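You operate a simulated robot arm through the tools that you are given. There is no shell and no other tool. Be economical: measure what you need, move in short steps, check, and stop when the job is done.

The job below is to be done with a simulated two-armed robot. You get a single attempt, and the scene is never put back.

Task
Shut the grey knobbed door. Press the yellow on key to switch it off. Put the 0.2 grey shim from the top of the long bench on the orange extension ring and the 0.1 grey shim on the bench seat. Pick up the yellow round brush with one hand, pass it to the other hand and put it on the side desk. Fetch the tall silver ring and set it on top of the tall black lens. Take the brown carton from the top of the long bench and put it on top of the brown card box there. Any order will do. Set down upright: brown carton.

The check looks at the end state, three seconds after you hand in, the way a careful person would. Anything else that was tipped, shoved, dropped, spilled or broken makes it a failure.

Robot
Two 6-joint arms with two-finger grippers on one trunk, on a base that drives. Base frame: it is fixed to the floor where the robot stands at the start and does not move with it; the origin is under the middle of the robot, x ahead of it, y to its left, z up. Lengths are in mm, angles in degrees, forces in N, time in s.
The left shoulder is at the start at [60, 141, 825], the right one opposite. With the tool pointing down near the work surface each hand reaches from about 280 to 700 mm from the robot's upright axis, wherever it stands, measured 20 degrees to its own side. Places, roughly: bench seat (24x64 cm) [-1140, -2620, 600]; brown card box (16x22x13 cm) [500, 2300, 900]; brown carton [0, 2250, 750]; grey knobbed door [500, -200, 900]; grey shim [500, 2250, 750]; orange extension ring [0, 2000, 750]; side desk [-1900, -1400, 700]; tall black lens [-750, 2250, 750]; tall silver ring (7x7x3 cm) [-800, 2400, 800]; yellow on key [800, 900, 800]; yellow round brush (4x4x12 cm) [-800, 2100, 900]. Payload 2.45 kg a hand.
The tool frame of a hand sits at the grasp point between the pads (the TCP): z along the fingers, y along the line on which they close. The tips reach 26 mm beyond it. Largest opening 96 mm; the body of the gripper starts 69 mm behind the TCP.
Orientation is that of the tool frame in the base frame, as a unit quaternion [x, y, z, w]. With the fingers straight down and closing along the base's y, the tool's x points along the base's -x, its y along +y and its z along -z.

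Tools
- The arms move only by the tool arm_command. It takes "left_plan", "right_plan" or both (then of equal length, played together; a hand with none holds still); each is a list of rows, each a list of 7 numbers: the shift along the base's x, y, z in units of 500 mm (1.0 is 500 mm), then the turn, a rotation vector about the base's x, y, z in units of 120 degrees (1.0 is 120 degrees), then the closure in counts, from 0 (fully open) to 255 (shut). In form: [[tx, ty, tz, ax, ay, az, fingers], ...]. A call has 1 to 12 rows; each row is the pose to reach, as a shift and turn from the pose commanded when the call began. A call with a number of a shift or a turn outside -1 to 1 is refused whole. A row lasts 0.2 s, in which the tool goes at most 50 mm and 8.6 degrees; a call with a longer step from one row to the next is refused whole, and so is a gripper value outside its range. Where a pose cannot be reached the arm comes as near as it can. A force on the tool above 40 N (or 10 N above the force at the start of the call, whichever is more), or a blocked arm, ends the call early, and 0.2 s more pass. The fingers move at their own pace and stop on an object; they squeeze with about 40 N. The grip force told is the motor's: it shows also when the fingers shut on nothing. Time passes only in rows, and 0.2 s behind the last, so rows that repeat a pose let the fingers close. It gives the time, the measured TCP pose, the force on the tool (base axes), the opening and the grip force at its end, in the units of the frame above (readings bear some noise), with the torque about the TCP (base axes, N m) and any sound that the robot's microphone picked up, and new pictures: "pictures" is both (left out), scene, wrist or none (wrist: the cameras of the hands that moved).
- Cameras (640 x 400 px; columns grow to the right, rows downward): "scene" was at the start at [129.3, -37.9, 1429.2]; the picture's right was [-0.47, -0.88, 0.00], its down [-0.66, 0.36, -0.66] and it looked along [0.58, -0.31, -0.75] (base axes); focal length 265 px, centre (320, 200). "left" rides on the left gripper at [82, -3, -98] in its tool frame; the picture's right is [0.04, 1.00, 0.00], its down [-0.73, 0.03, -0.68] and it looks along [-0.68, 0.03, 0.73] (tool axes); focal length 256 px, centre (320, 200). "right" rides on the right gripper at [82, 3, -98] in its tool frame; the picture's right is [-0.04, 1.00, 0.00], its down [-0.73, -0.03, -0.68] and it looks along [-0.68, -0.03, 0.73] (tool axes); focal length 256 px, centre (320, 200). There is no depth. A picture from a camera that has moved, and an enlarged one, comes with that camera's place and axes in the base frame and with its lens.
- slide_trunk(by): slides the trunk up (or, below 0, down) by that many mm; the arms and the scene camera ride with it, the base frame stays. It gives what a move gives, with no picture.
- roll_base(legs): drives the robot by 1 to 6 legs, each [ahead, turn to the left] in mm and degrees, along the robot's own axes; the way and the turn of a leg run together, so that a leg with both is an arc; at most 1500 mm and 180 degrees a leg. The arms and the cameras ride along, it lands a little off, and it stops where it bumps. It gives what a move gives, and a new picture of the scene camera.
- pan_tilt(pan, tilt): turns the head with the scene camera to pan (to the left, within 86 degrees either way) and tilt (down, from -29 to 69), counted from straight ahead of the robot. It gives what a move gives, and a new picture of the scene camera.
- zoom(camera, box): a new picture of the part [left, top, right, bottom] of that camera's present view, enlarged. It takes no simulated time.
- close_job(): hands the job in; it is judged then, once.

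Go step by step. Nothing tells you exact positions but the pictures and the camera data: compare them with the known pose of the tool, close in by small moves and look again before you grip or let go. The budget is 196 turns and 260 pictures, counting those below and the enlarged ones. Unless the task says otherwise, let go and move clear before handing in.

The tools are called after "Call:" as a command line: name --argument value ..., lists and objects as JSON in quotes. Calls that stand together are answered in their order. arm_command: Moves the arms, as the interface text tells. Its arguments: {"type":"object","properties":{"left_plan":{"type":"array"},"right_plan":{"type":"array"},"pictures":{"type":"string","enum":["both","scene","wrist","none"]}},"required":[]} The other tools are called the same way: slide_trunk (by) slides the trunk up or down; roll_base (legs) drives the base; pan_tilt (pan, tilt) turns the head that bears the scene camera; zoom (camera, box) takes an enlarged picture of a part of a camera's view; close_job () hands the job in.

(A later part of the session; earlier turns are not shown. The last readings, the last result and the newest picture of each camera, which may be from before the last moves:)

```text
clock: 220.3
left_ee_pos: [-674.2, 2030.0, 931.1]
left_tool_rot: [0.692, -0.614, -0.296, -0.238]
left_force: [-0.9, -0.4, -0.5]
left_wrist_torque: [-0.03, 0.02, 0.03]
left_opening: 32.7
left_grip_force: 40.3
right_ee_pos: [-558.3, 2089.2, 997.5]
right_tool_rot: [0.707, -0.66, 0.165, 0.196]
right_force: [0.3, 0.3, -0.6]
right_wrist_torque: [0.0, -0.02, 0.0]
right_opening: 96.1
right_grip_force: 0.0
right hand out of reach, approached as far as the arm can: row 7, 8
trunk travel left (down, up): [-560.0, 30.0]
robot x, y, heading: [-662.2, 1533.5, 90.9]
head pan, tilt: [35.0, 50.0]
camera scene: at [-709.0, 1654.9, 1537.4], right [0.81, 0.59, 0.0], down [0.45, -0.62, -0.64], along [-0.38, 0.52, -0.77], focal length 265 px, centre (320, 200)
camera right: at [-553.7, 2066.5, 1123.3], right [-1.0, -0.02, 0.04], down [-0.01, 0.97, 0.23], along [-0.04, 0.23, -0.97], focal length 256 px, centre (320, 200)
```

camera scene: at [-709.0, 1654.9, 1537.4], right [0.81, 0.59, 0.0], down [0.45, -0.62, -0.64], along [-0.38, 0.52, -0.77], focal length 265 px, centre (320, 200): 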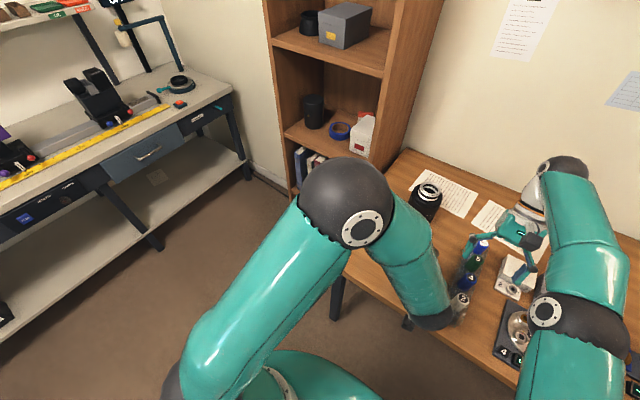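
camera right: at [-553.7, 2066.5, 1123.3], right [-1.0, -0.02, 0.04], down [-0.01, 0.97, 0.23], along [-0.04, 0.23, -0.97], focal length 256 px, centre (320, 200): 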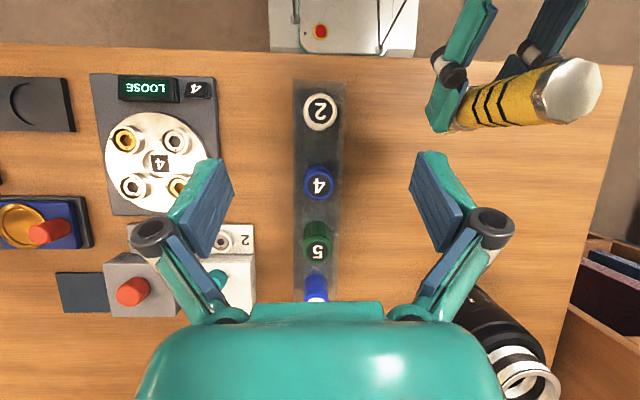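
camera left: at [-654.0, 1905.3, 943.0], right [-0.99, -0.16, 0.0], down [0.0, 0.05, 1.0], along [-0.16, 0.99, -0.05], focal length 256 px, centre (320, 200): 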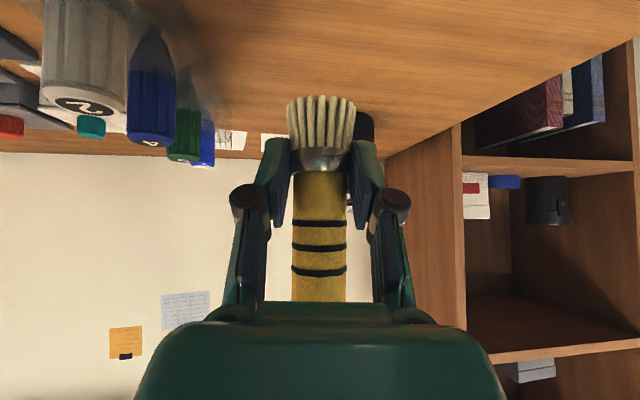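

Brush top is near [-668,2040,1006]. Bringing the left hand 40 mm closer to the robot, then sliding the right hand over behind the brush.

Call:
arm_command --left_plan '[[0.015, -0.04, 0, 0, 0, 0, 255], [0.03, -0.08, 0, 0, 0, 0, 255], [0.03, -0.08, 0, 0, 0, 0, 255], [0.03, -0.08, 0, 0, 0, 0, 255], [0.03, -0.08, 0, 0, 0, 0, 255]]' --right_plan '[[0, 0, 0, 0, 0, 0, 0], [-0.06, -0.01, 0, 0, 0, 0, 0], [-0.12, -0.02, 0, 0, 0, 0, 0], [-0.18, -0.03, 0, 0, 0, 0, 0], [-0.19, -0.03, 0, 0, 0, 0, 0]]' --pictures "wrist"

```text
clock: 221.5
left_ee_pos: [-659.5, 1991.7, 931.2]
left_tool_rot: [0.691, -0.615, -0.295, -0.239]
left_force: [-0.1, -0.3, -0.6]
left_wrist_torque: [0.01, -0.01, 0.02]
left_opening: 32.4
left_grip_force: 40.4
right_ee_pos: [-652.2, 2069.8, 998.6]
right_tool_rot: [0.706, -0.66, 0.164, 0.197]
right_force: [-0.5, 0.0, 0.4]
right_wrist_torque: [-0.02, 0.0, 0.05]
right_opening: 96.0
right_grip_force: 0.0
right hand out of reach, approached as far as the arm can: row 4, 5
trunk travel left (down, up): [-560.0, 30.0]
robot x, y, heading: [-665.4, 1530.6, 91.1]
head pan, tilt: [35.0, 50.0]
camera right: at [-648.0, 2046.7, 1124.0], right [-1.0, -0.02, 0.04], down [-0.01, 0.97, 0.23], along [-0.04, 0.23, -0.97], focal length 256 px, centre (320, 200)
camera left: at [-639.7, 1865.7, 943.1], right [-0.99, -0.16, 0.01], down [0.0, 0.05, 1.0], along [-0.16, 0.99, -0.04], focal length 256 px, centre (320, 200)
```

right: 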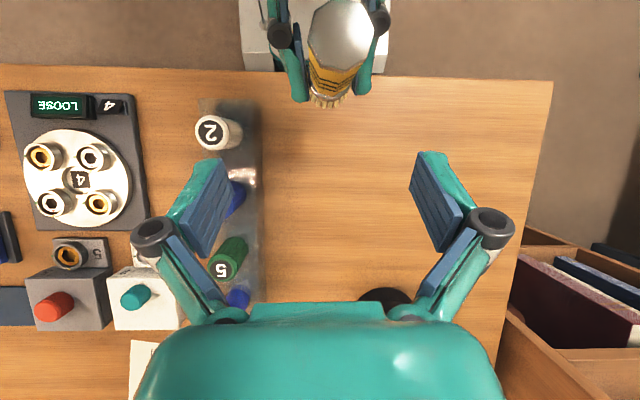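
left: 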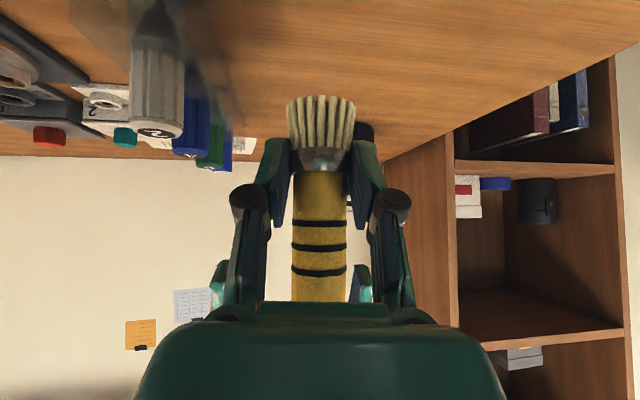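

Aligned roughly; sliding the right fingers around the brush top.

Call:
arm_command --right_plan '[[-0.016, 0, 0.01, 0, 0, 0, 0], [-0.016, -0.04, 0.01, 0, 0, 0, 0], [-0.016, -0.08, 0.01, 0, 0, 0, 0], [-0.016, -0.11, 0.01, 0, 0, 0, 0], [-0.016, -0.134, 0.01, 0, 0, 0, 0], [-0.016, -0.134, 0.01, 0, 0, 0, 0]]' --pictures "both"

```text
clock: 222.9
left_ee_pos: [-661.2, 1991.3, 929.8]
left_tool_rot: [0.692, -0.614, -0.296, -0.238]
left_force: [0.1, 0.5, -0.3]
left_wrist_torque: [-0.01, -0.02, -0.02]
left_opening: 32.7
left_grip_force: 40.1
right_ee_pos: [-660.2, 2002.7, 1002.3]
right_tool_rot: [0.707, -0.659, 0.165, 0.196]
right_force: [0.5, 0.3, 0.1]
right_wrist_torque: [-0.03, -0.03, -0.02]
right_opening: 96.1
right_grip_force: 0.0
right hand out of reach, approached as far as the arm can: row 1
trunk travel left (down, up): [-560.0, 30.0]
robot x, y, heading: [-660.9, 1531.1, 91.1]
head pan, tilt: [35.0, 50.0]
camera scene: at [-708.9, 1654.7, 1537.4], right [0.81, 0.59, 0.0], down [0.45, -0.62, -0.64], along [-0.38, 0.52, -0.77], focal length 265 px, centre (320, 200)
camera right: at [-655.7, 1979.9, 1128.5], right [-1.0, -0.02, 0.04], down [-0.01, 0.97, 0.23], along [-0.04, 0.23, -0.97], focal length 256 px, centre (320, 200)
```

scene: 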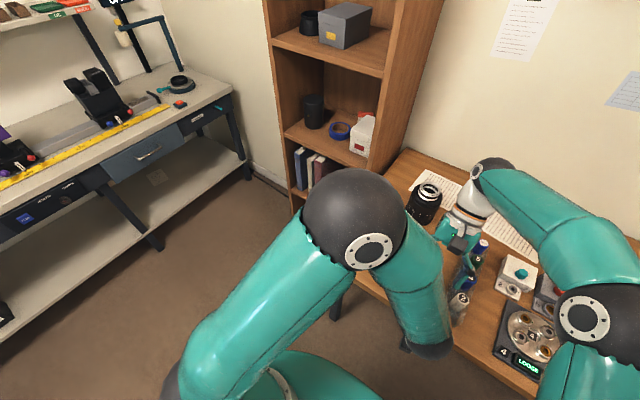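
right: 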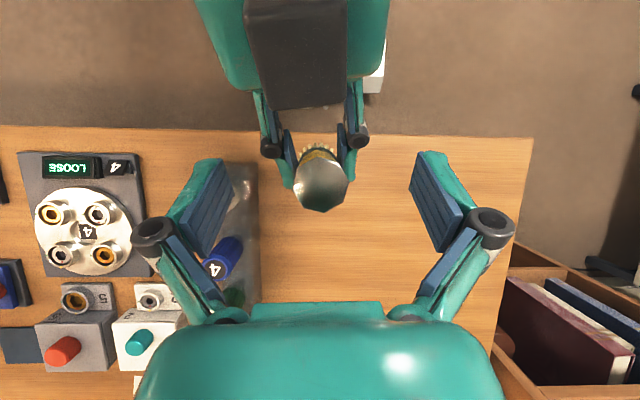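

Brush top is centred between the right fingers. Closing the right hand.

Call:
arm_command --right_plan '[[0, 0, 0, 0, 0, 0, 150], [0, 0, 0, 0, 0, 0, 200], [0, 0, 0, 0, 0, 0, 255], [0, 0, 0, 0, 0, 0, 255], [0, 0, 0, 0, 0, 0, 255]]' --pictures "wrist"

```text
clock: 224.1
left_ee_pos: [-660.9, 1990.1, 931.0]
left_tool_rot: [0.691, -0.614, -0.296, -0.238]
left_force: [-2.6, 0.4, -0.3]
left_wrist_torque: [-0.03, 0.31, 0.05]
left_opening: 32.6
left_grip_force: 40.0
right_ee_pos: [-660.4, 2003.3, 1004.0]
right_tool_rot: [0.706, -0.66, 0.166, 0.195]
right_force: [2.2, 0.1, -0.6]
right_wrist_torque: [0.01, -0.47, -0.03]
right_opening: 27.3
right_grip_force: 40.0
trunk travel left (down, up): [-560.0, 30.0]
robot x, y, heading: [-660.5, 1528.9, 90.9]
head pan, tilt: [35.0, 50.0]
camera right: at [-655.5, 1980.0, 1128.5], right [-1.0, -0.02, 0.04], down [-0.01, 0.97, 0.23], along [-0.04, 0.23, -0.97], focal length 256 px, centre (320, 200)
```

right: 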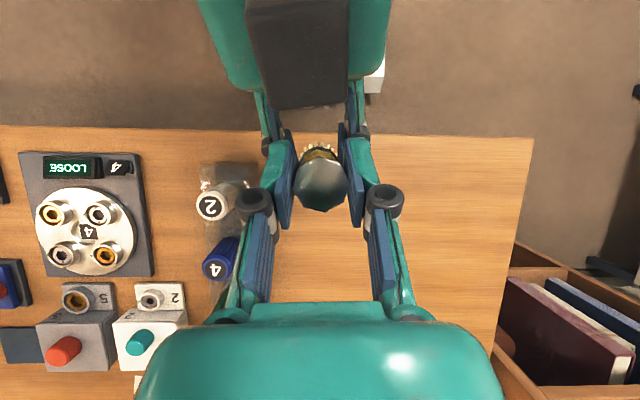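

Right hand holds the brush (27 mm). Opening the left hand and backing it out along its axis.

Call:
arm_command --left_plan '[[0, 0, 0, 0, 0, 0, 150], [0, 0, 0, 0, 0, 0, 60], [0, 0, 0, 0, 0, 0, 0], [0, 0, 0, 0, 0, 0, 0], [0.003, -0.03, -0.005, 0, 0, 0, 0], [0.008, -0.08, -0.005, 0, 0, 0, 0], [0.008, -0.1, -0.06, 0, 0, 0, 0]]' --pictures "both"

```text
clock: 225.9
left_ee_pos: [-678.9, 1960.2, 921.6]
left_tool_rot: [0.723, -0.571, -0.296, -0.251]
left_force: [-0.2, -0.6, 0.8]
left_wrist_torque: [-0.02, 0.0, 0.02]
left_opening: 95.9
left_grip_force: 0.0
right_ee_pos: [-660.3, 2002.7, 1003.8]
right_tool_rot: [0.707, -0.659, 0.166, 0.196]
right_force: [0.5, -0.2, -0.3]
right_wrist_torque: [0.01, -0.04, 0.0]
right_opening: 27.2
right_grip_force: 39.7
trunk travel left (down, up): [-560.0, 30.0]
robot x, y, heading: [-662.2, 1527.3, 90.7]
head pan, tilt: [35.0, 50.0]
stopped in row 7 (left hand): the arm was blocked; the commanded pose is now the measured one
camera scene: at [-709.3, 1654.6, 1537.5], right [0.81, 0.59, 0.0], down [0.45, -0.62, -0.64], along [-0.38, 0.52, -0.77], focal length 265 px, centre (320, 200)
camera left: at [-648.3, 1838.0, 931.9], right [-0.97, -0.25, -0.05], down [-0.06, 0.02, 1.0], along [-0.24, 0.97, -0.03], focal length 256 px, centre (320, 200)
```

scene: 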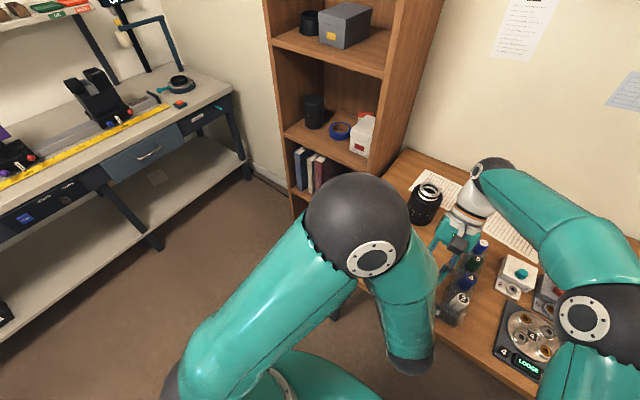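
left: 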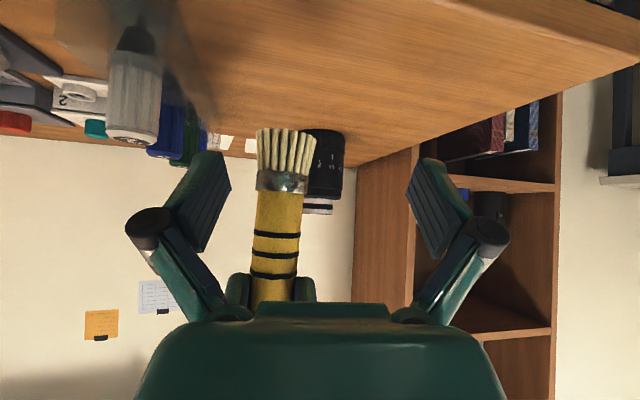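

Handover done; left is at its near limit. Moving the right hand (with brush) away first.

Call:
arm_command --right_plan '[[0, 0.04, 0, 0, 0, 0, 255], [0, 0.07, 0.04, 0, 0, 0, 255], [0.06, 0.07, 0.08, 0, 0, 0, 255], [0.13, 0.05, 0.12, 0, 0, 0, 255], [0.2, 0.02, 0.16, 0, 0, 0, 255], [0.27, -0.02, 0.18, 0, 0, 0, 255], [0.34, -0.06, 0.2, 0, 0, 0, 255], [0.4, -0.1, 0.2, 0, 0, 0, 255]]' --pictures "both"

```text
clock: 227.7
left_ee_pos: [-678.4, 1960.5, 920.8]
left_tool_rot: [0.722, -0.574, -0.295, -0.251]
left_force: [0.3, -0.3, -0.4]
left_wrist_torque: [0.0, -0.04, -0.02]
left_opening: 96.1
left_grip_force: 0.1
right_ee_pos: [-458.4, 1949.6, 1103.9]
right_tool_rot: [0.707, -0.659, 0.165, 0.196]
right_force: [0.1, -0.4, -0.9]
right_wrist_torque: [-0.02, 0.01, 0.0]
right_opening: 26.9
right_grip_force: 39.7
trunk travel left (down, up): [-560.0, 30.0]
robot x, y, heading: [-663.3, 1529.0, 90.9]
head pan, tilt: [35.0, 50.0]
camera scene: at [-708.2, 1653.5, 1537.5], right [0.81, 0.59, 0.0], down [0.45, -0.62, -0.64], along [-0.38, 0.52, -0.77], focal length 265 px, centre (320, 200)
camera right: at [-453.6, 1927.6, 1229.6], right [-1.0, -0.02, 0.04], down [-0.01, 0.97, 0.23], along [-0.04, 0.23, -0.97], focal length 256 px, centre (320, 200)
```

scene: 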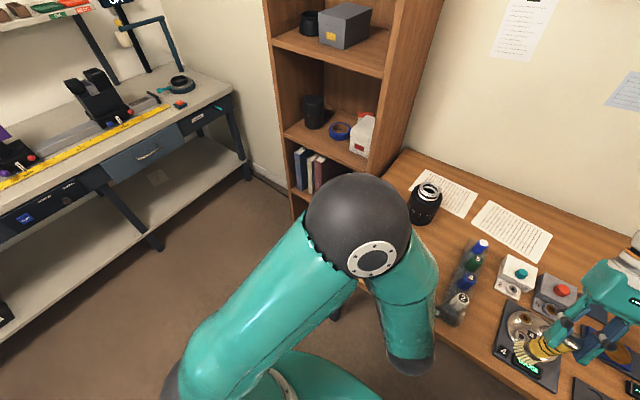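
right: 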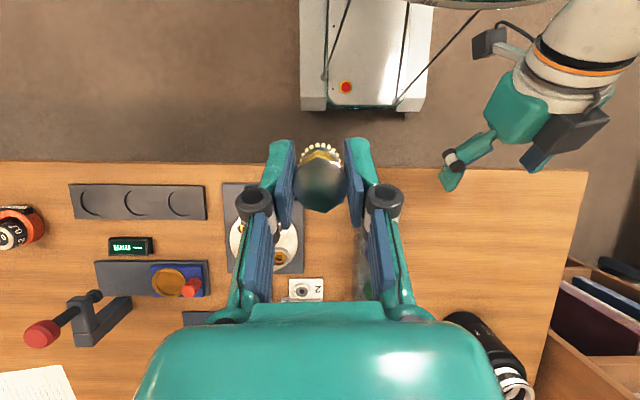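

Both clear. Restoring the left hand to vertical and raising it.

Call:
arm_command --left_plan '[[-0.03, 0.02, 0.07, -0.06, -0.015, 0, 0], [-0.06, 0.03, 0.14, -0.12, -0.03, 0, 0], [-0.1, 0.03, 0.21, -0.18, -0.045, 0, 0], [-0.14, 0.02, 0.28, -0.24, -0.06, 0, 0], [-0.18, 0, 0.35, -0.3, -0.075, 0, 0], [-0.22, -0.02, 0.41, -0.364, -0.09, 0, 0], [-0.22, -0.02, 0.41, -0.364, -0.09, 0, 0]]' --pictures "scene"

Call:
zoom --camera "scene" --box '[380, 160, 620, 400]'

```text
clock: 229.3
left_ee_pos: [-786.3, 1947.8, 1126.4]
left_tool_rot: [0.785, -0.619, 0.007, -0.018]
left_force: [0.0, -0.9, 0.6]
left_wrist_torque: [0.01, -0.02, 0.03]
left_opening: 95.9
left_grip_force: 0.0
right_ee_pos: [-459.7, 1951.9, 1103.8]
right_tool_rot: [0.706, -0.66, 0.165, 0.197]
right_force: [-0.2, -0.2, 0.4]
right_wrist_torque: [0.03, -0.03, -0.01]
right_opening: 26.8
right_grip_force: 40.3
trunk travel left (down, up): [-560.0, 30.0]
robot x, y, heading: [-663.0, 1529.0, 90.9]
head pan, tilt: [35.0, 50.0]
camera scene: at [-708.6, 1654.1, 1537.5], right [0.81, 0.59, 0.0], down [0.45, -0.62, -0.64], along [-0.38, 0.52, -0.77], focal length 265 px, centre (320, 200)
```

scene: 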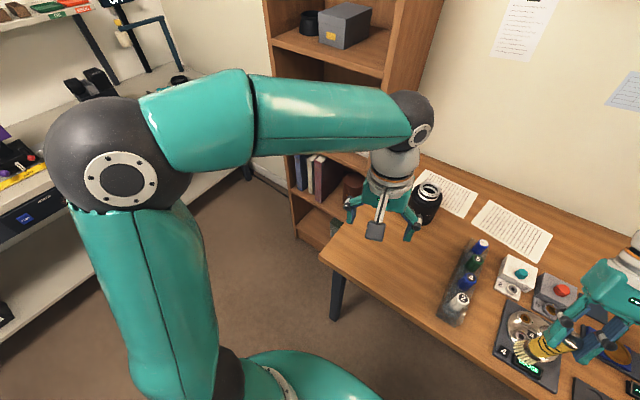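

```text
1.67 times, centred on (500, 280) of scene
camera zoom: at [-708.6, 1654.1, 1537.5], right [0.81, 0.59, 0.0], down [0.45, -0.62, -0.64], along [-0.38, 0.52, -0.77], focal length 442 px, centre (20, 67)
```

zoom: 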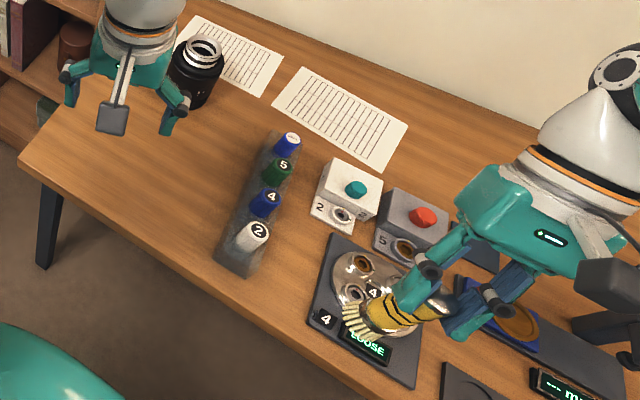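

Now to the 0.1 shim near [382,2062]: driving right along the bench.

Call:
roll_base --legs '[[-130, 0], [0, -44], [0, -42]]'

Call:
pan_tilt --pan 10 --tilt 45

```text
clock: 235.1
left_ee_pos: [-248.7, 1563.3, 1127.9]
left_tool_rot: [-0.166, 0.986, -0.016, 0.008]
left_force: [0.5, -1.9, -1.0]
left_wrist_torque: [0.04, 0.04, -0.02]
left_opening: 96.2
left_grip_force: 0.0
right_ee_pos: [-213.6, 1238.8, 1103.2]
right_tool_rot: [-0.08, 0.963, 0.011, -0.258]
right_force: [0.2, -1.7, -1.1]
right_wrist_torque: [0.06, 0.04, -0.07]
right_opening: 26.9
right_grip_force: 39.8
trunk travel left (down, up): [-560.0, 30.0]
robot x, y, heading: [-660.8, 1462.0, 4.7]
head pan, tilt: [35.0, 50.0]
stopped in leg 3: the robot was blocked; the commanded pose is now the measured one
camera scene: at [-539.6, 1515.7, 1537.5], right [0.64, -0.77, 0.0], down [-0.59, -0.49, -0.64], along [0.49, 0.41, -0.77], focal length 265 px, centre (320, 200)
```

scene: 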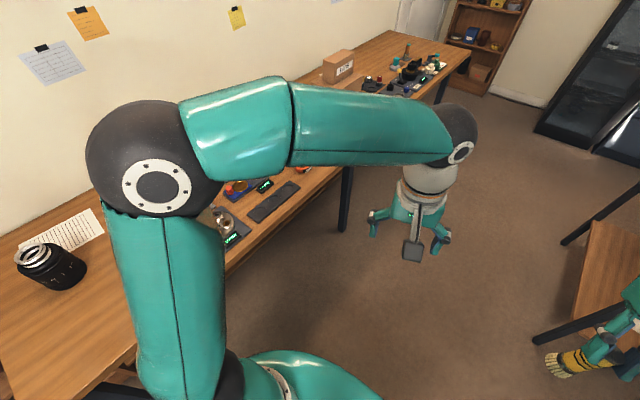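

```text
clock: 236.0
left_ee_pos: [-248.4, 1567.6, 1128.8]
left_tool_rot: [-0.168, 0.986, -0.018, 0.009]
left_force: [0.2, 0.2, 0.3]
left_wrist_torque: [-0.01, -0.03, -0.02]
left_opening: 96.4
left_grip_force: 0.1
right_ee_pos: [-214.3, 1242.0, 1105.0]
right_tool_rot: [-0.08, 0.963, 0.009, -0.256]
right_force: [-0.1, 0.6, -0.6]
right_wrist_torque: [-0.02, 0.02, -0.01]
right_opening: 26.6
right_grip_force: 39.9
trunk travel left (down, up): [-560.0, 30.0]
robot x, y, heading: [-659.4, 1466.5, 4.7]
head pan, tilt: [10.0, 45.0]
camera scene: at [-522.0, 1491.8, 1544.3], right [0.25, -0.97, 0.0], down [-0.68, -0.18, -0.71], along [0.68, 0.18, -0.71], focal length 265 px, centre (320, 200)
```

scene: 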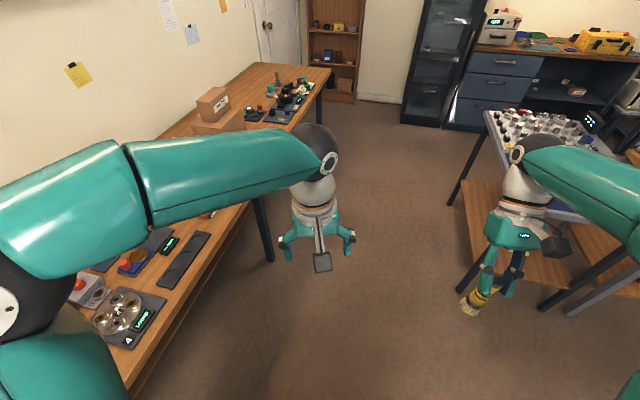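

Call:
roll_base --legs '[[1120, -4]]'

Call:
roll_base --legs '[[0, 45]]'

Call:
roll_base --legs '[[0, 43]]'

```text
clock: 241.8
left_ee_pos: [874.2, 1596.5, 1126.9]
left_tool_rot: [-0.136, 0.99, -0.018, 0.008]
left_force: [0.0, 0.3, 1.1]
left_wrist_torque: [-0.04, 0.02, 0.02]
left_opening: 96.4
left_grip_force: 0.0
right_ee_pos: [887.1, 1270.2, 1104.8]
right_tool_rot: [-0.051, 0.965, 0.017, -0.257]
right_force: [-0.1, -0.7, -0.8]
right_wrist_torque: [0.0, 0.01, 0.0]
right_opening: 26.7
right_grip_force: 39.8
trunk travel left (down, up): [-560.0, 30.0]
robot x, y, heading: [458.3, 1517.7, 1.5]
head pan, tilt: [10.0, 45.0]
camera scene: at [595.8, 1539.2, 1544.3], right [0.19, -0.98, 0.0], down [-0.69, -0.14, -0.71], along [0.69, 0.14, -0.71], focal length 265 px, centre (320, 200)
```

scene: 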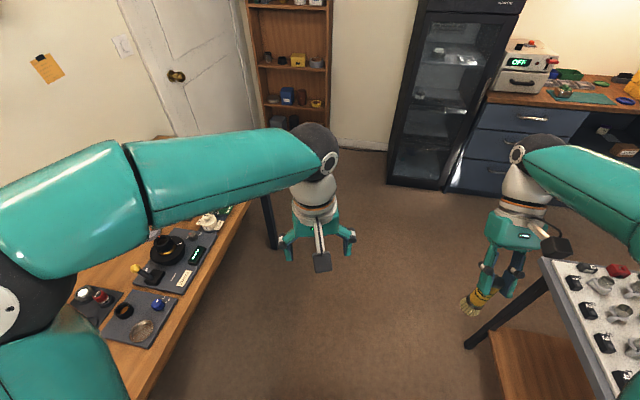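

```text
clock: 244.5
left_ee_pos: [692.3, 1873.4, 1128.4]
left_tool_rot: [-0.51, 0.86, -0.013, 0.015]
left_force: [0.5, -0.9, -0.2]
left_wrist_torque: [-0.02, 0.01, 0.01]
left_opening: 95.8
left_grip_force: 0.0
right_ee_pos: [936.1, 1654.5, 1105.1]
right_tool_rot: [-0.421, 0.87, -0.084, -0.244]
right_force: [-0.3, -0.3, 0.1]
right_wrist_torque: [-0.01, -0.02, 0.01]
right_opening: 26.6
right_grip_force: 39.6
trunk travel left (down, up): [-560.0, 30.0]
robot x, y, heading: [481.5, 1498.4, 46.6]
head pan, tilt: [10.0, 45.0]
camera scene: at [565.6, 1612.2, 1544.3], right [0.83, -0.55, 0.0], down [-0.39, -0.59, -0.71], along [0.39, 0.59, -0.71], focal length 265 px, centre (320, 200)
```

scene: 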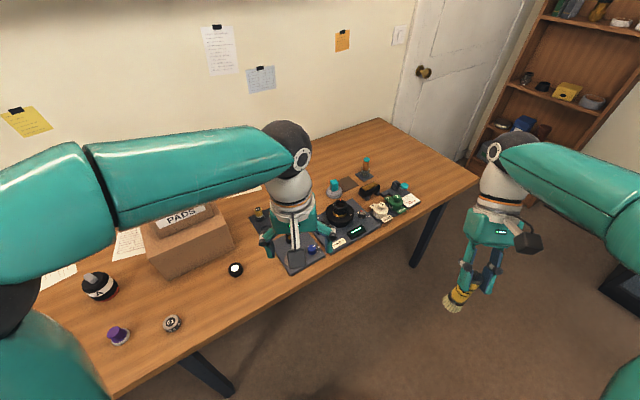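

```text
clock: 247.1
left_ee_pos: [378.7, 1920.8, 1128.7]
left_tool_rot: [0.79, -0.613, 0.007, -0.019]
left_force: [-0.5, 0.1, 0.4]
left_wrist_torque: [-0.02, -0.01, -0.03]
left_opening: 95.8
left_grip_force: 0.1
right_ee_pos: [705.4, 1925.5, 1106.0]
right_tool_rot: [0.71, -0.655, 0.167, 0.196]
right_force: [0.2, 0.0, -0.5]
right_wrist_torque: [0.01, 0.02, 0.02]
right_opening: 26.2
right_grip_force: 40.0
trunk travel left (down, up): [-560.0, 30.0]
robot x, y, heading: [512.6, 1498.0, 89.4]
head pan, tilt: [10.0, 45.0]
camera scene: at [500.2, 1641.9, 1544.3], right [0.99, 0.16, 0.0], down [0.11, -0.7, -0.71], along [-0.11, 0.7, -0.71], focal length 265 px, centre (320, 200)
```

scene: 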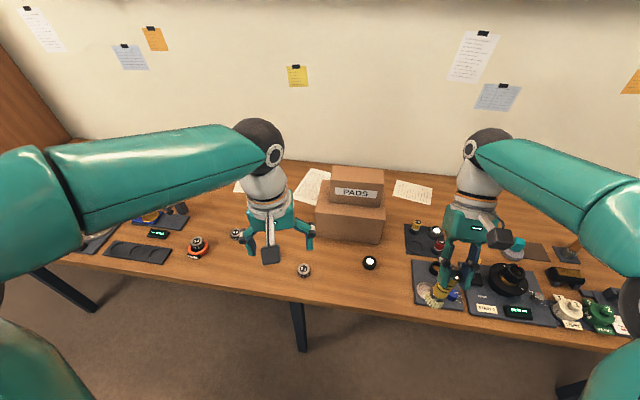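

0.1 shim at about [384,2058]. Lowering the left hand for a look.

Call:
arm_command --left_plan '[[0.005, 0.05, -0.08, 0, 0, 0, 0], [0.01, 0.1, -0.16, 0, 0, 0, 0], [0.01, 0.15, -0.24, 0, 0, 0, 0], [0.01, 0.2, -0.32, 0, 0, 0, 0], [0.01, 0.22, -0.4, 0, 0, 0, 0]]' --pictures "wrist"

```text
clock: 248.3
left_ee_pos: [386.8, 2029.2, 928.0]
left_tool_rot: [0.79, -0.613, 0.007, -0.018]
left_force: [-0.1, 0.2, -0.6]
left_wrist_torque: [-0.02, 0.0, -0.02]
left_opening: 95.7
left_grip_force: 0.0
right_ee_pos: [706.7, 1926.5, 1106.9]
right_tool_rot: [0.71, -0.655, 0.167, 0.196]
right_force: [-0.6, 0.1, -0.9]
right_wrist_torque: [-0.01, 0.02, -0.03]
right_opening: 26.1
right_grip_force: 39.9
trunk travel left (down, up): [-560.0, 30.0]
robot x, y, heading: [508.7, 1497.3, 89.2]
head pan, tilt: [10.0, 45.0]
camera left: at [407.1, 1950.0, 1025.5], right [-0.96, -0.29, -0.04], down [-0.23, 0.69, 0.69], along [-0.17, 0.67, -0.73], focal length 256 px, centre (320, 200)
```

left: 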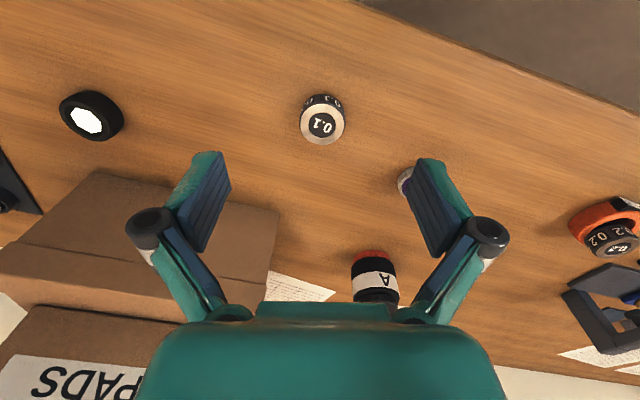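

Call:
arm_command --left_plan '[[-0.006, 0.046, -0.05, 0, 0, 0, 80], [-0.006, 0.048, -0.1, 0, 0, 0, 80], [-0.006, 0.048, -0.15, 0, 0, 0, 80], [-0.006, 0.048, -0.18, 0, 0, 0, 80]]' --pictures "wrist"

```text
clock: 249.3
left_ee_pos: [381.5, 2054.4, 838.7]
left_tool_rot: [0.79, -0.613, 0.006, -0.019]
left_force: [-0.2, -0.3, -0.6]
left_wrist_torque: [-0.03, 0.01, 0.01]
left_opening: 65.6
left_grip_force: 0.0
right_ee_pos: [705.1, 1926.2, 1106.4]
right_tool_rot: [0.71, -0.655, 0.167, 0.196]
right_force: [0.3, 0.2, -1.0]
right_wrist_torque: [0.0, -0.05, 0.0]
right_opening: 26.3
right_grip_force: 39.8
trunk travel left (down, up): [-560.0, 30.0]
robot x, y, heading: [509.5, 1498.0, 89.1]
head pan, tilt: [10.0, 45.0]
camera left: at [401.9, 1973.6, 935.9], right [-0.96, -0.29, -0.04], down [-0.23, 0.69, 0.69], along [-0.17, 0.67, -0.73], focal length 256 px, centre (320, 200)
```

left: 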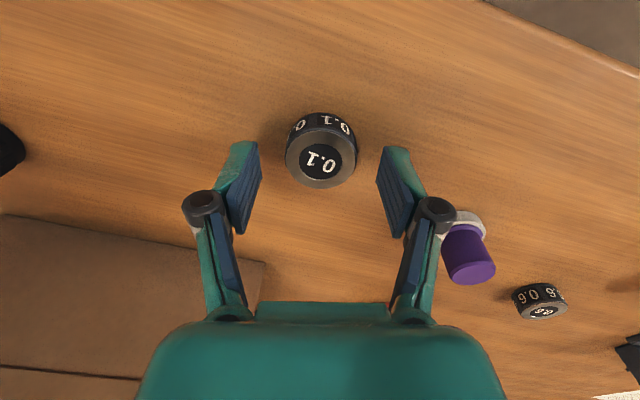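

Call:
arm_command --left_plan '[[0, 0, -0.015, 0, 0, 0, 80], [0, 0, -0.022, 0, 0, 0, 80], [0, 0, -0.022, 0, 0, 0, 255], [0, 0, -0.022, 0, 0, 0, 255], [0, 0, -0.022, 0, 0, 0, 255], [0, 0, 0.03, 0, 0, 0, 255], [0, 0, 0.11, 0, 0, 0, 255], [0, 0, 0.2, 0, 0, 0, 255]]' --pictures "wrist"

```text
clock: 251.1
left_ee_pos: [382.8, 2052.7, 940.2]
left_tool_rot: [0.79, -0.613, 0.006, -0.018]
left_force: [-0.1, -1.2, -0.6]
left_wrist_torque: [0.02, 0.01, -0.02]
left_opening: 38.6
left_grip_force: 39.4
right_ee_pos: [705.5, 1925.3, 1107.4]
right_tool_rot: [0.711, -0.655, 0.166, 0.196]
right_force: [0.4, 0.4, -0.7]
right_wrist_torque: [0.03, -0.01, -0.01]
right_opening: 26.4
right_grip_force: 40.3
trunk travel left (down, up): [-560.0, 30.0]
robot x, y, heading: [514.7, 1497.1, 89.3]
head pan, tilt: [10.0, 45.0]
camera left: at [401.8, 1973.1, 1038.1], right [-0.96, -0.29, -0.04], down [-0.23, 0.69, 0.69], along [-0.17, 0.67, -0.73], focal length 256 px, centre (320, 200)
```

left: 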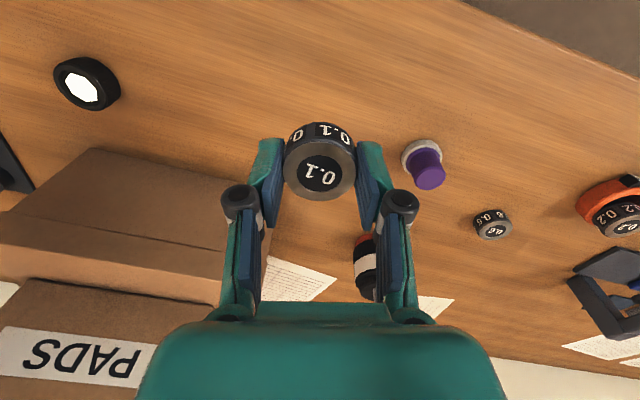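

0.1 shim held by the left hand. Raising it and heading to the bench seat on the other side of the room.

Call:
arm_command --left_plan '[[0, -0.04, 0.08, 0, 0, 0, 255], [0, -0.08, 0.16, 0, 0, 0, 255], [0, -0.13, 0.24, 0, 0, 0, 255], [0, -0.18, 0.32, 0, 0, 0, 255], [0, -0.22, 0.36, 0, 0, 0, 255]]' --pictures "none"

Call:
roll_base --legs '[[-190, 0], [0, 45]]'

Call:
roll_base --legs '[[0, 46]]'

Call:
roll_base --legs '[[980, 0]]'

```text
clock: 252.3
left_ee_pos: [380.7, 1941.4, 1120.1]
left_tool_rot: [0.789, -0.614, 0.008, -0.019]
left_force: [-0.2, 0.2, -0.2]
left_wrist_torque: [0.04, 0.03, 0.02]
left_opening: 38.8
left_grip_force: 40.4
right_ee_pos: [704.3, 1924.4, 1106.5]
right_tool_rot: [0.71, -0.655, 0.167, 0.196]
right_force: [-0.4, -0.4, 0.0]
right_wrist_torque: [0.0, 0.02, -0.01]
right_opening: 26.5
right_grip_force: 39.5
trunk travel left (down, up): [-560.0, 30.0]
robot x, y, heading: [510.9, 1500.7, 88.9]
head pan, tilt: [10.0, 45.0]
```

```text
clock: 256.2
left_ee_pos: [101.2, 1527.6, 1118.6]
left_tool_rot: [0.965, -0.263, -0.001, -0.02]
left_force: [-0.4, -1.3, -0.9]
left_wrist_torque: [-0.01, -0.01, -0.03]
left_opening: 38.7
left_grip_force: 40.0
right_ee_pos: [343.1, 1744.8, 1105.8]
right_tool_rot: [0.907, -0.332, 0.229, 0.117]
right_force: [0.5, -0.9, -0.7]
right_wrist_torque: [-0.02, -0.01, -0.02]
right_opening: 26.2
right_grip_force: 39.9
trunk travel left (down, up): [-560.0, 30.0]
robot x, y, heading: [533.2, 1332.7, 134.3]
head pan, tilt: [10.0, 45.0]
camera scene: at [424.8, 1422.9, 1544.3], right [0.59, 0.81, 0.0], down [0.57, -0.41, -0.71], along [-0.57, 0.41, -0.71], focal length 265 px, centre (320, 200)
```

scene: 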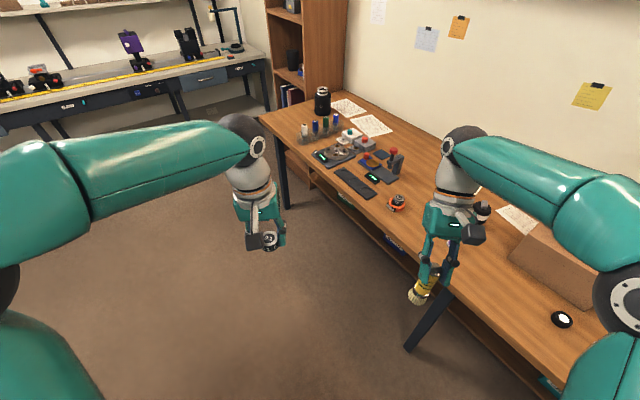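

```text
clock: 259.0
left_ee_pos: [90.7, 1161.1, 1119.9]
left_tool_rot: [0.991, 0.132, -0.009, -0.019]
left_force: [-0.4, 0.0, -0.3]
left_wrist_torque: [0.0, 0.01, 0.01]
left_opening: 38.8
left_grip_force: 40.5
right_ee_pos: [102.5, 1484.7, 1107.4]
right_tool_rot: [0.965, 0.046, 0.257, 0.019]
right_force: [0.1, 0.2, -0.6]
right_wrist_torque: [0.0, -0.05, -0.01]
right_opening: 26.2
right_grip_force: 40.0
trunk travel left (down, up): [-560.0, 30.0]
robot x, y, heading: [533.6, 1364.2, 179.1]
head pan, tilt: [10.0, 45.0]
camera scene: at [391.1, 1354.4, 1544.3], right [-0.16, 0.99, 0.0], down [0.7, 0.11, -0.71], along [-0.7, -0.11, -0.71], focal length 265 px, centre (320, 200)
```

scene: 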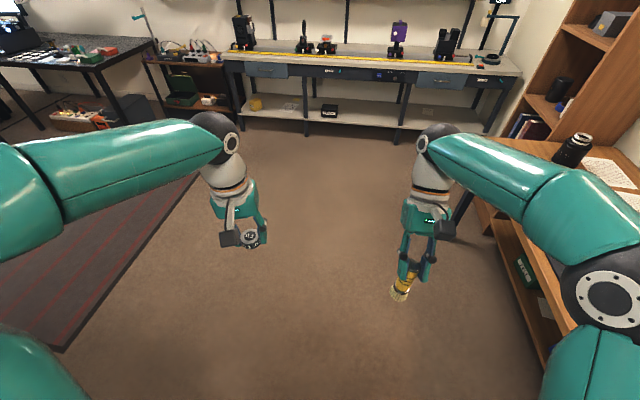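

```text
clock: 264.2
left_ee_pos: [-903.7, 1185.3, 1120.2]
left_tool_rot: [0.992, 0.125, -0.009, -0.018]
left_force: [-0.1, -0.9, -1.0]
left_wrist_torque: [-0.01, -0.04, -0.01]
left_opening: 38.5
left_grip_force: 40.1
right_ee_pos: [-886.7, 1510.3, 1107.6]
right_tool_rot: [0.965, 0.038, 0.257, 0.021]
right_force: [-0.6, -0.2, -1.2]
right_wrist_torque: [0.03, -0.01, 0.0]
right_opening: 26.4
right_grip_force: 39.4
trunk travel left (down, up): [-560.0, 30.0]
robot x, y, heading: [-455.7, 1384.8, 178.3]
head pan, tilt: [10.0, 45.0]
camera scene: at [-599.8, 1375.8, 1544.3], right [-0.15, 0.99, 0.0], down [0.7, 0.1, -0.71], along [-0.7, -0.1, -0.71], focal length 265 px, centre (320, 200)
```

scene: 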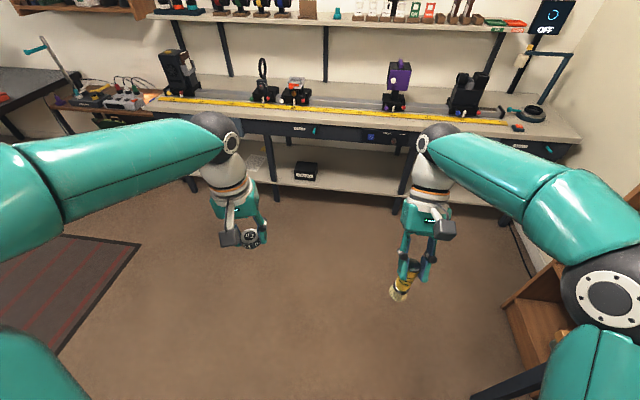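

Call:
roll_base --legs '[[0, 45]]'

Call:
roll_base --legs '[[0, 46]]'

Call:
roll_base --legs '[[1500, 0]]'

```text
clock: 266.9
left_ee_pos: [-630.4, 927.9, 1119.2]
left_tool_rot: [0.868, 0.496, -0.014, -0.014]
left_force: [-0.9, 0.0, -1.1]
left_wrist_torque: [0.01, -0.03, 0.02]
left_opening: 38.4
left_grip_force: 40.1
right_ee_pos: [-846.2, 1169.7, 1107.7]
right_tool_rot: [0.877, 0.406, 0.245, -0.08]
right_force: [0.1, -0.3, -0.8]
right_wrist_torque: [0.0, 0.01, 0.0]
right_opening: 26.2
right_grip_force: 39.9
trunk travel left (down, up): [-560.0, 30.0]
robot x, y, heading: [-481.7, 1411.8, -136.9]
head pan, tilt: [10.0, 45.0]
camera scene: at [-573.4, 1302.8, 1544.3], right [-0.8, 0.6, 0.0], down [0.42, 0.57, -0.71], along [-0.42, -0.57, -0.71], focal length 265 px, centre (320, 200)
```

scene: 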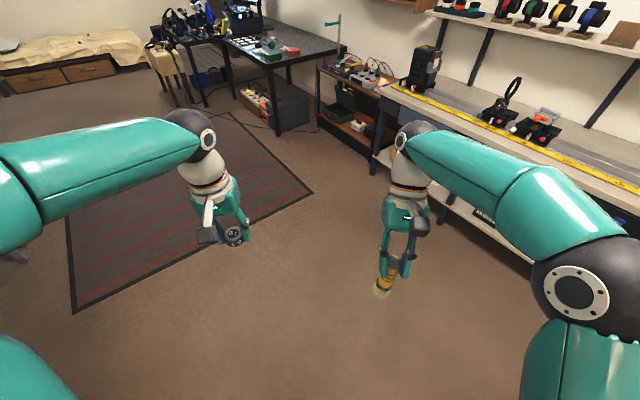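

```text
clock: 269.6
left_ee_pos: [-246.2, 961.6, 1120.8]
left_tool_rot: [0.613, 0.79, -0.019, -0.007]
left_force: [0.8, -0.7, -0.1]
left_wrist_torque: [-0.03, -0.02, 0.01]
left_opening: 38.4
left_grip_force: 40.0
right_ee_pos: [-570.1, 978.7, 1106.7]
right_tool_rot: [0.655, 0.71, 0.196, -0.167]
right_force: [0.6, -1.0, -1.0]
right_wrist_torque: [-0.03, -0.01, -0.01]
right_opening: 26.0
right_grip_force: 40.1
trunk travel left (down, up): [-560.0, 30.0]
robot x, y, heading: [-516.2, 1409.0, -92.1]
head pan, tilt: [10.0, 45.0]
camera scene: at [-506.8, 1267.2, 1544.2], right [-0.99, -0.14, 0.0], down [-0.1, 0.7, -0.71], along [0.1, -0.7, -0.71], focal length 265 px, centre (320, 200)
```

scene: 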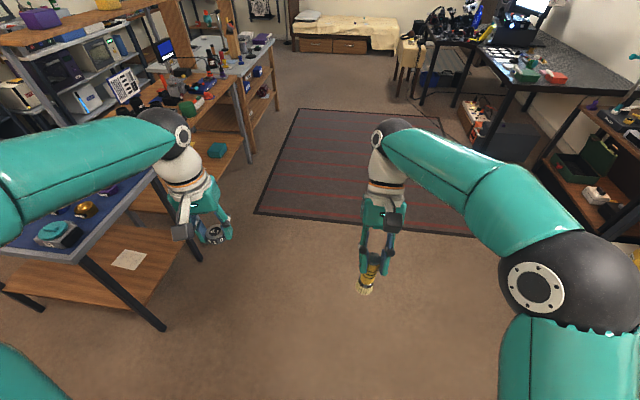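

```text
clock: 277.1
left_ee_pos: [-304.8, -533.9, 1121.7]
left_tool_rot: [0.613, 0.79, -0.019, -0.007]
left_force: [-1.0, 0.3, -0.9]
left_wrist_torque: [0.02, -0.01, 0.02]
left_opening: 37.9
left_grip_force: 39.8
right_ee_pos: [-629.6, -515.8, 1108.8]
right_tool_rot: [0.657, 0.709, 0.196, -0.167]
right_force: [-0.1, -0.7, -1.3]
right_wrist_torque: [0.04, 0.02, 0.03]
right_opening: 26.1
right_grip_force: 40.3
trunk travel left (down, up): [-560.0, 30.0]
robot x, y, heading: [-574.0, -85.6, -92.5]
head pan, tilt: [10.0, 45.0]
camera scene: at [-565.1, -227.3, 1544.3], right [-0.99, -0.13, 0.0], down [-0.09, 0.7, -0.71], along [0.09, -0.7, -0.71], focal length 265 px, centre (320, 200)
```

scene: 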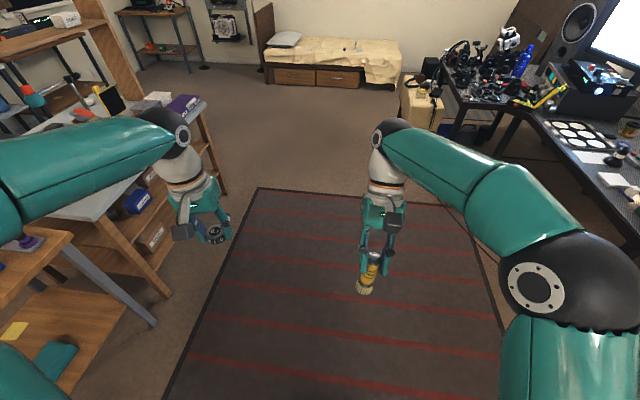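

I see the bench seat (light stool right of the bed) and the dark desks at right. Zooming in.

Call:
zoom --camera "scene" --box '[380, 30, 640, 200]'

Call:
pan_tilt --pan -40 --tilt 35

```text
2.35 times, centred on (510, 115) of scene
camera zoom: at [-565.1, -227.3, 1544.3], right [-0.99, -0.13, 0.0], down [-0.09, 0.7, -0.71], along [0.09, -0.7, -0.71], focal length 624 px, centre (-127, 400)
```

zoom: 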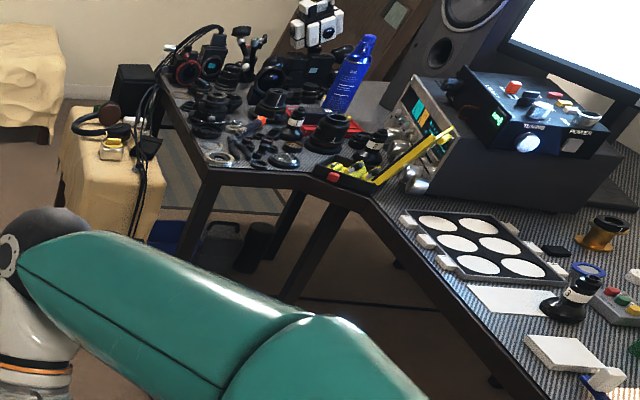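

```text
clock: 278.3
left_ee_pos: [-306.3, -533.7, 1123.1]
left_tool_rot: [0.614, 0.789, -0.019, -0.007]
left_force: [-0.3, 0.5, -0.7]
left_wrist_torque: [0.0, 0.03, 0.0]
left_opening: 38.1
left_grip_force: 40.5
right_ee_pos: [-629.8, -515.2, 1108.4]
right_tool_rot: [0.656, 0.709, 0.196, -0.167]
right_force: [-0.3, 0.1, -1.4]
right_wrist_torque: [-0.03, -0.01, 0.01]
right_opening: 26.0
right_grip_force: 40.0
trunk travel left (down, up): [-560.0, 30.0]
robot x, y, heading: [-577.0, -84.2, -92.1]
head pan, tilt: [-40.0, 35.0]
camera scene: at [-635.2, -211.4, 1559.2], right [-0.74, 0.67, 0.0], down [0.39, 0.42, -0.82], along [-0.55, -0.61, -0.57], focal length 265 px, centre (320, 200)
```

scene: 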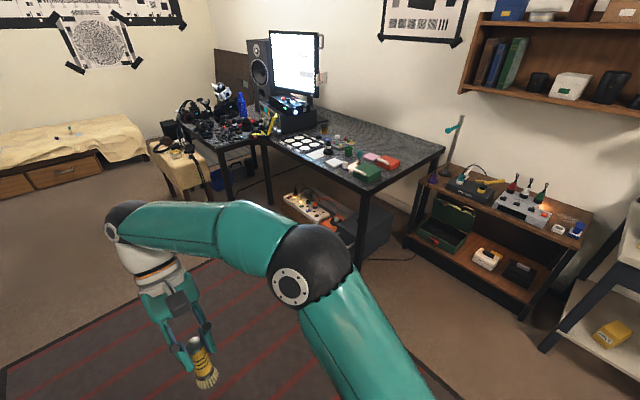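

Call:
zoom --camera "scene" --box '[250, 90, 460, 220]'

Call:
zoom --camera "scene" --box '[120, 100, 280, 220]'

```text
3.05 times, centred on (355, 155) of scene
camera zoom: at [-635.2, -211.4, 1559.2], right [-0.74, 0.67, 0.0], down [0.39, 0.42, -0.82], along [-0.55, -0.61, -0.57], focal length 808 px, centre (213, 337)
```

zoom: 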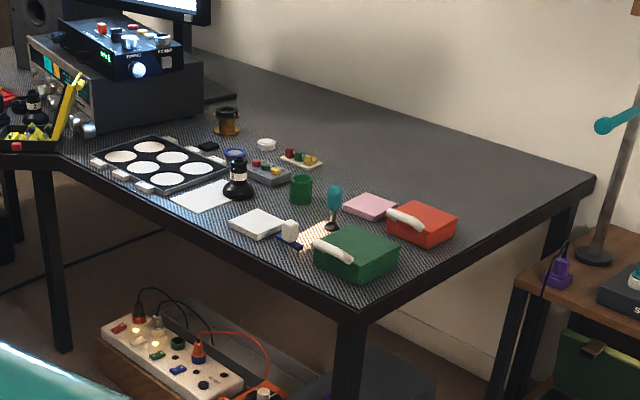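

```text
3.33 times, centred on (200, 160) of scene
camera zoom: at [-635.2, -211.4, 1559.2], right [-0.74, 0.67, 0.0], down [0.39, 0.42, -0.82], along [-0.55, -0.61, -0.57], focal length 884 px, centre (720, 333)
```

zoom: 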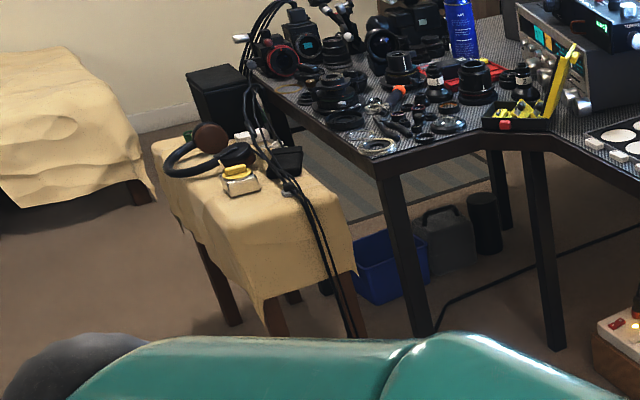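

Driving closer to the bench seat.

Call:
roll_base --legs '[[1350, 0]]'

Call:
pan_tilt --pan -25 --tilt 35

```text
clock: 285.3
left_ee_pos: [-367.1, -1913.8, 1122.8]
left_tool_rot: [0.616, 0.787, -0.018, -0.007]
left_force: [0.4, 0.0, -0.8]
left_wrist_torque: [0.01, 0.0, 0.03]
left_opening: 38.0
left_grip_force: 39.9
right_ee_pos: [-692.3, -1891.2, 1109.4]
right_tool_rot: [0.657, 0.708, 0.196, -0.167]
right_force: [0.3, 0.6, -0.4]
right_wrist_torque: [0.02, -0.03, -0.01]
right_opening: 25.6
right_grip_force: 40.5
trunk travel left (down, up): [-560.0, 30.0]
robot x, y, heading: [-628.4, -1465.0, -92.6]
head pan, tilt: [-40.0, 35.0]
camera scene: at [-695.2, -1587.9, 1559.1], right [-0.74, 0.68, 0.0], down [0.39, 0.42, -0.82], along [-0.55, -0.6, -0.57], focal length 265 px, centre (320, 200)
```

scene: 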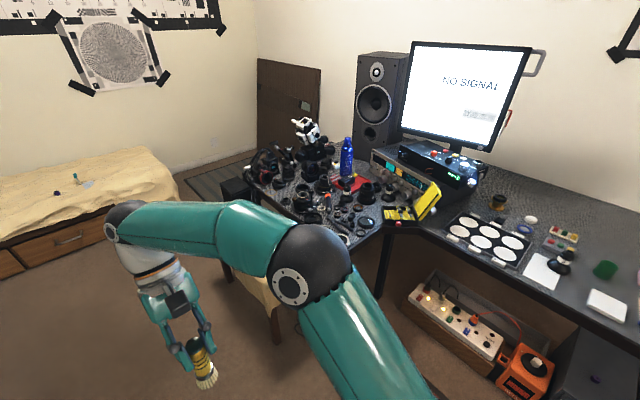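

```text
clock: 286.1
left_ee_pos: [-365.9, -1912.0, 1124.3]
left_tool_rot: [0.616, 0.787, -0.018, -0.007]
left_force: [-0.5, 0.1, -1.1]
left_wrist_torque: [0.01, 0.01, 0.0]
left_opening: 38.0
left_grip_force: 40.3
right_ee_pos: [-691.7, -1891.1, 1109.3]
right_tool_rot: [0.658, 0.708, 0.195, -0.166]
right_force: [-1.0, 0.2, -0.8]
right_wrist_torque: [-0.02, -0.03, 0.0]
right_opening: 26.0
right_grip_force: 40.2
trunk travel left (down, up): [-560.0, 30.0]
robot x, y, heading: [-633.7, -1460.6, -92.7]
head pan, tilt: [-25.0, 35.0]
camera scene: at [-676.5, -1600.6, 1559.2], right [-0.89, 0.46, 0.0], down [0.27, 0.51, -0.82], along [-0.38, -0.73, -0.57], focal length 265 px, centre (320, 200)
```

scene: 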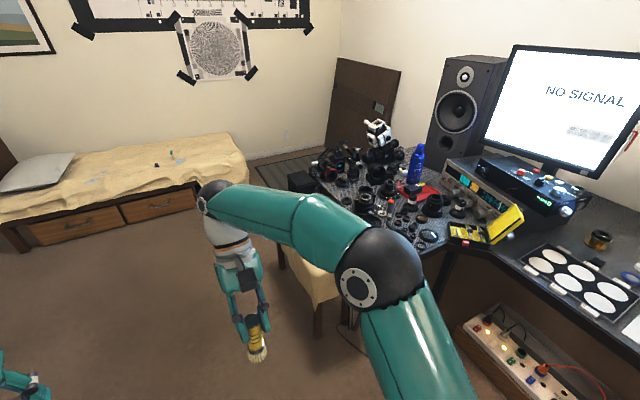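

Call:
roll_base --legs '[[0, -26]]'

Call:
pan_tilt --pan 0 --tilt 40

```text
clock: 287.9
left_ee_pos: [-592.6, -1981.0, 1123.3]
left_tool_rot: [0.779, 0.627, -0.016, -0.011]
left_force: [-0.1, 0.0, -0.1]
left_wrist_torque: [-0.01, -0.03, -0.02]
left_opening: 38.1
left_grip_force: 40.1
right_ee_pos: [-874.3, -1819.2, 1109.6]
right_tool_rot: [0.801, 0.541, 0.228, -0.118]
right_force: [0.7, 0.7, -1.2]
right_wrist_torque: [0.0, -0.04, 0.02]
right_opening: 26.0
right_grip_force: 39.8
trunk travel left (down, up): [-560.0, 30.0]
robot x, y, heading: [-612.3, -1470.0, -119.0]
head pan, tilt: [-25.0, 35.0]
camera scene: at [-715.1, -1574.4, 1559.2], right [-0.59, 0.81, 0.0], down [0.46, 0.34, -0.82], along [-0.66, -0.48, -0.57], focal length 265 px, centre (320, 200)
```

scene: 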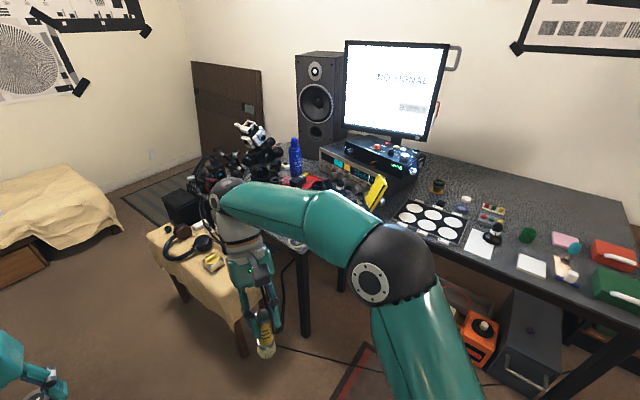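

```text
clock: 288.8
left_ee_pos: [-592.0, -1980.4, 1123.0]
left_tool_rot: [0.779, 0.627, -0.017, -0.011]
left_force: [0.4, 0.4, -1.0]
left_wrist_torque: [0.0, -0.01, 0.0]
left_opening: 38.2
left_grip_force: 39.8
right_ee_pos: [-873.9, -1819.7, 1109.6]
right_tool_rot: [0.801, 0.541, 0.229, -0.118]
right_force: [0.2, -0.1, -0.5]
right_wrist_torque: [0.0, 0.01, 0.01]
right_opening: 25.7
right_grip_force: 40.0
trunk travel left (down, up): [-560.0, 30.0]
robot x, y, heading: [-615.5, -1466.3, -119.1]
head pan, tilt: [0.0, 40.0]
camera scene: at [-684.5, -1597.2, 1551.6], right [-0.88, 0.48, 0.0], down [0.31, 0.56, -0.77], along [-0.37, -0.67, -0.64], focal length 265 px, centre (320, 200)
```

scene: 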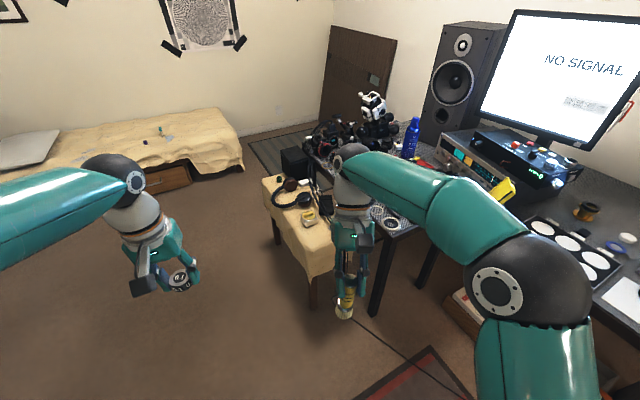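

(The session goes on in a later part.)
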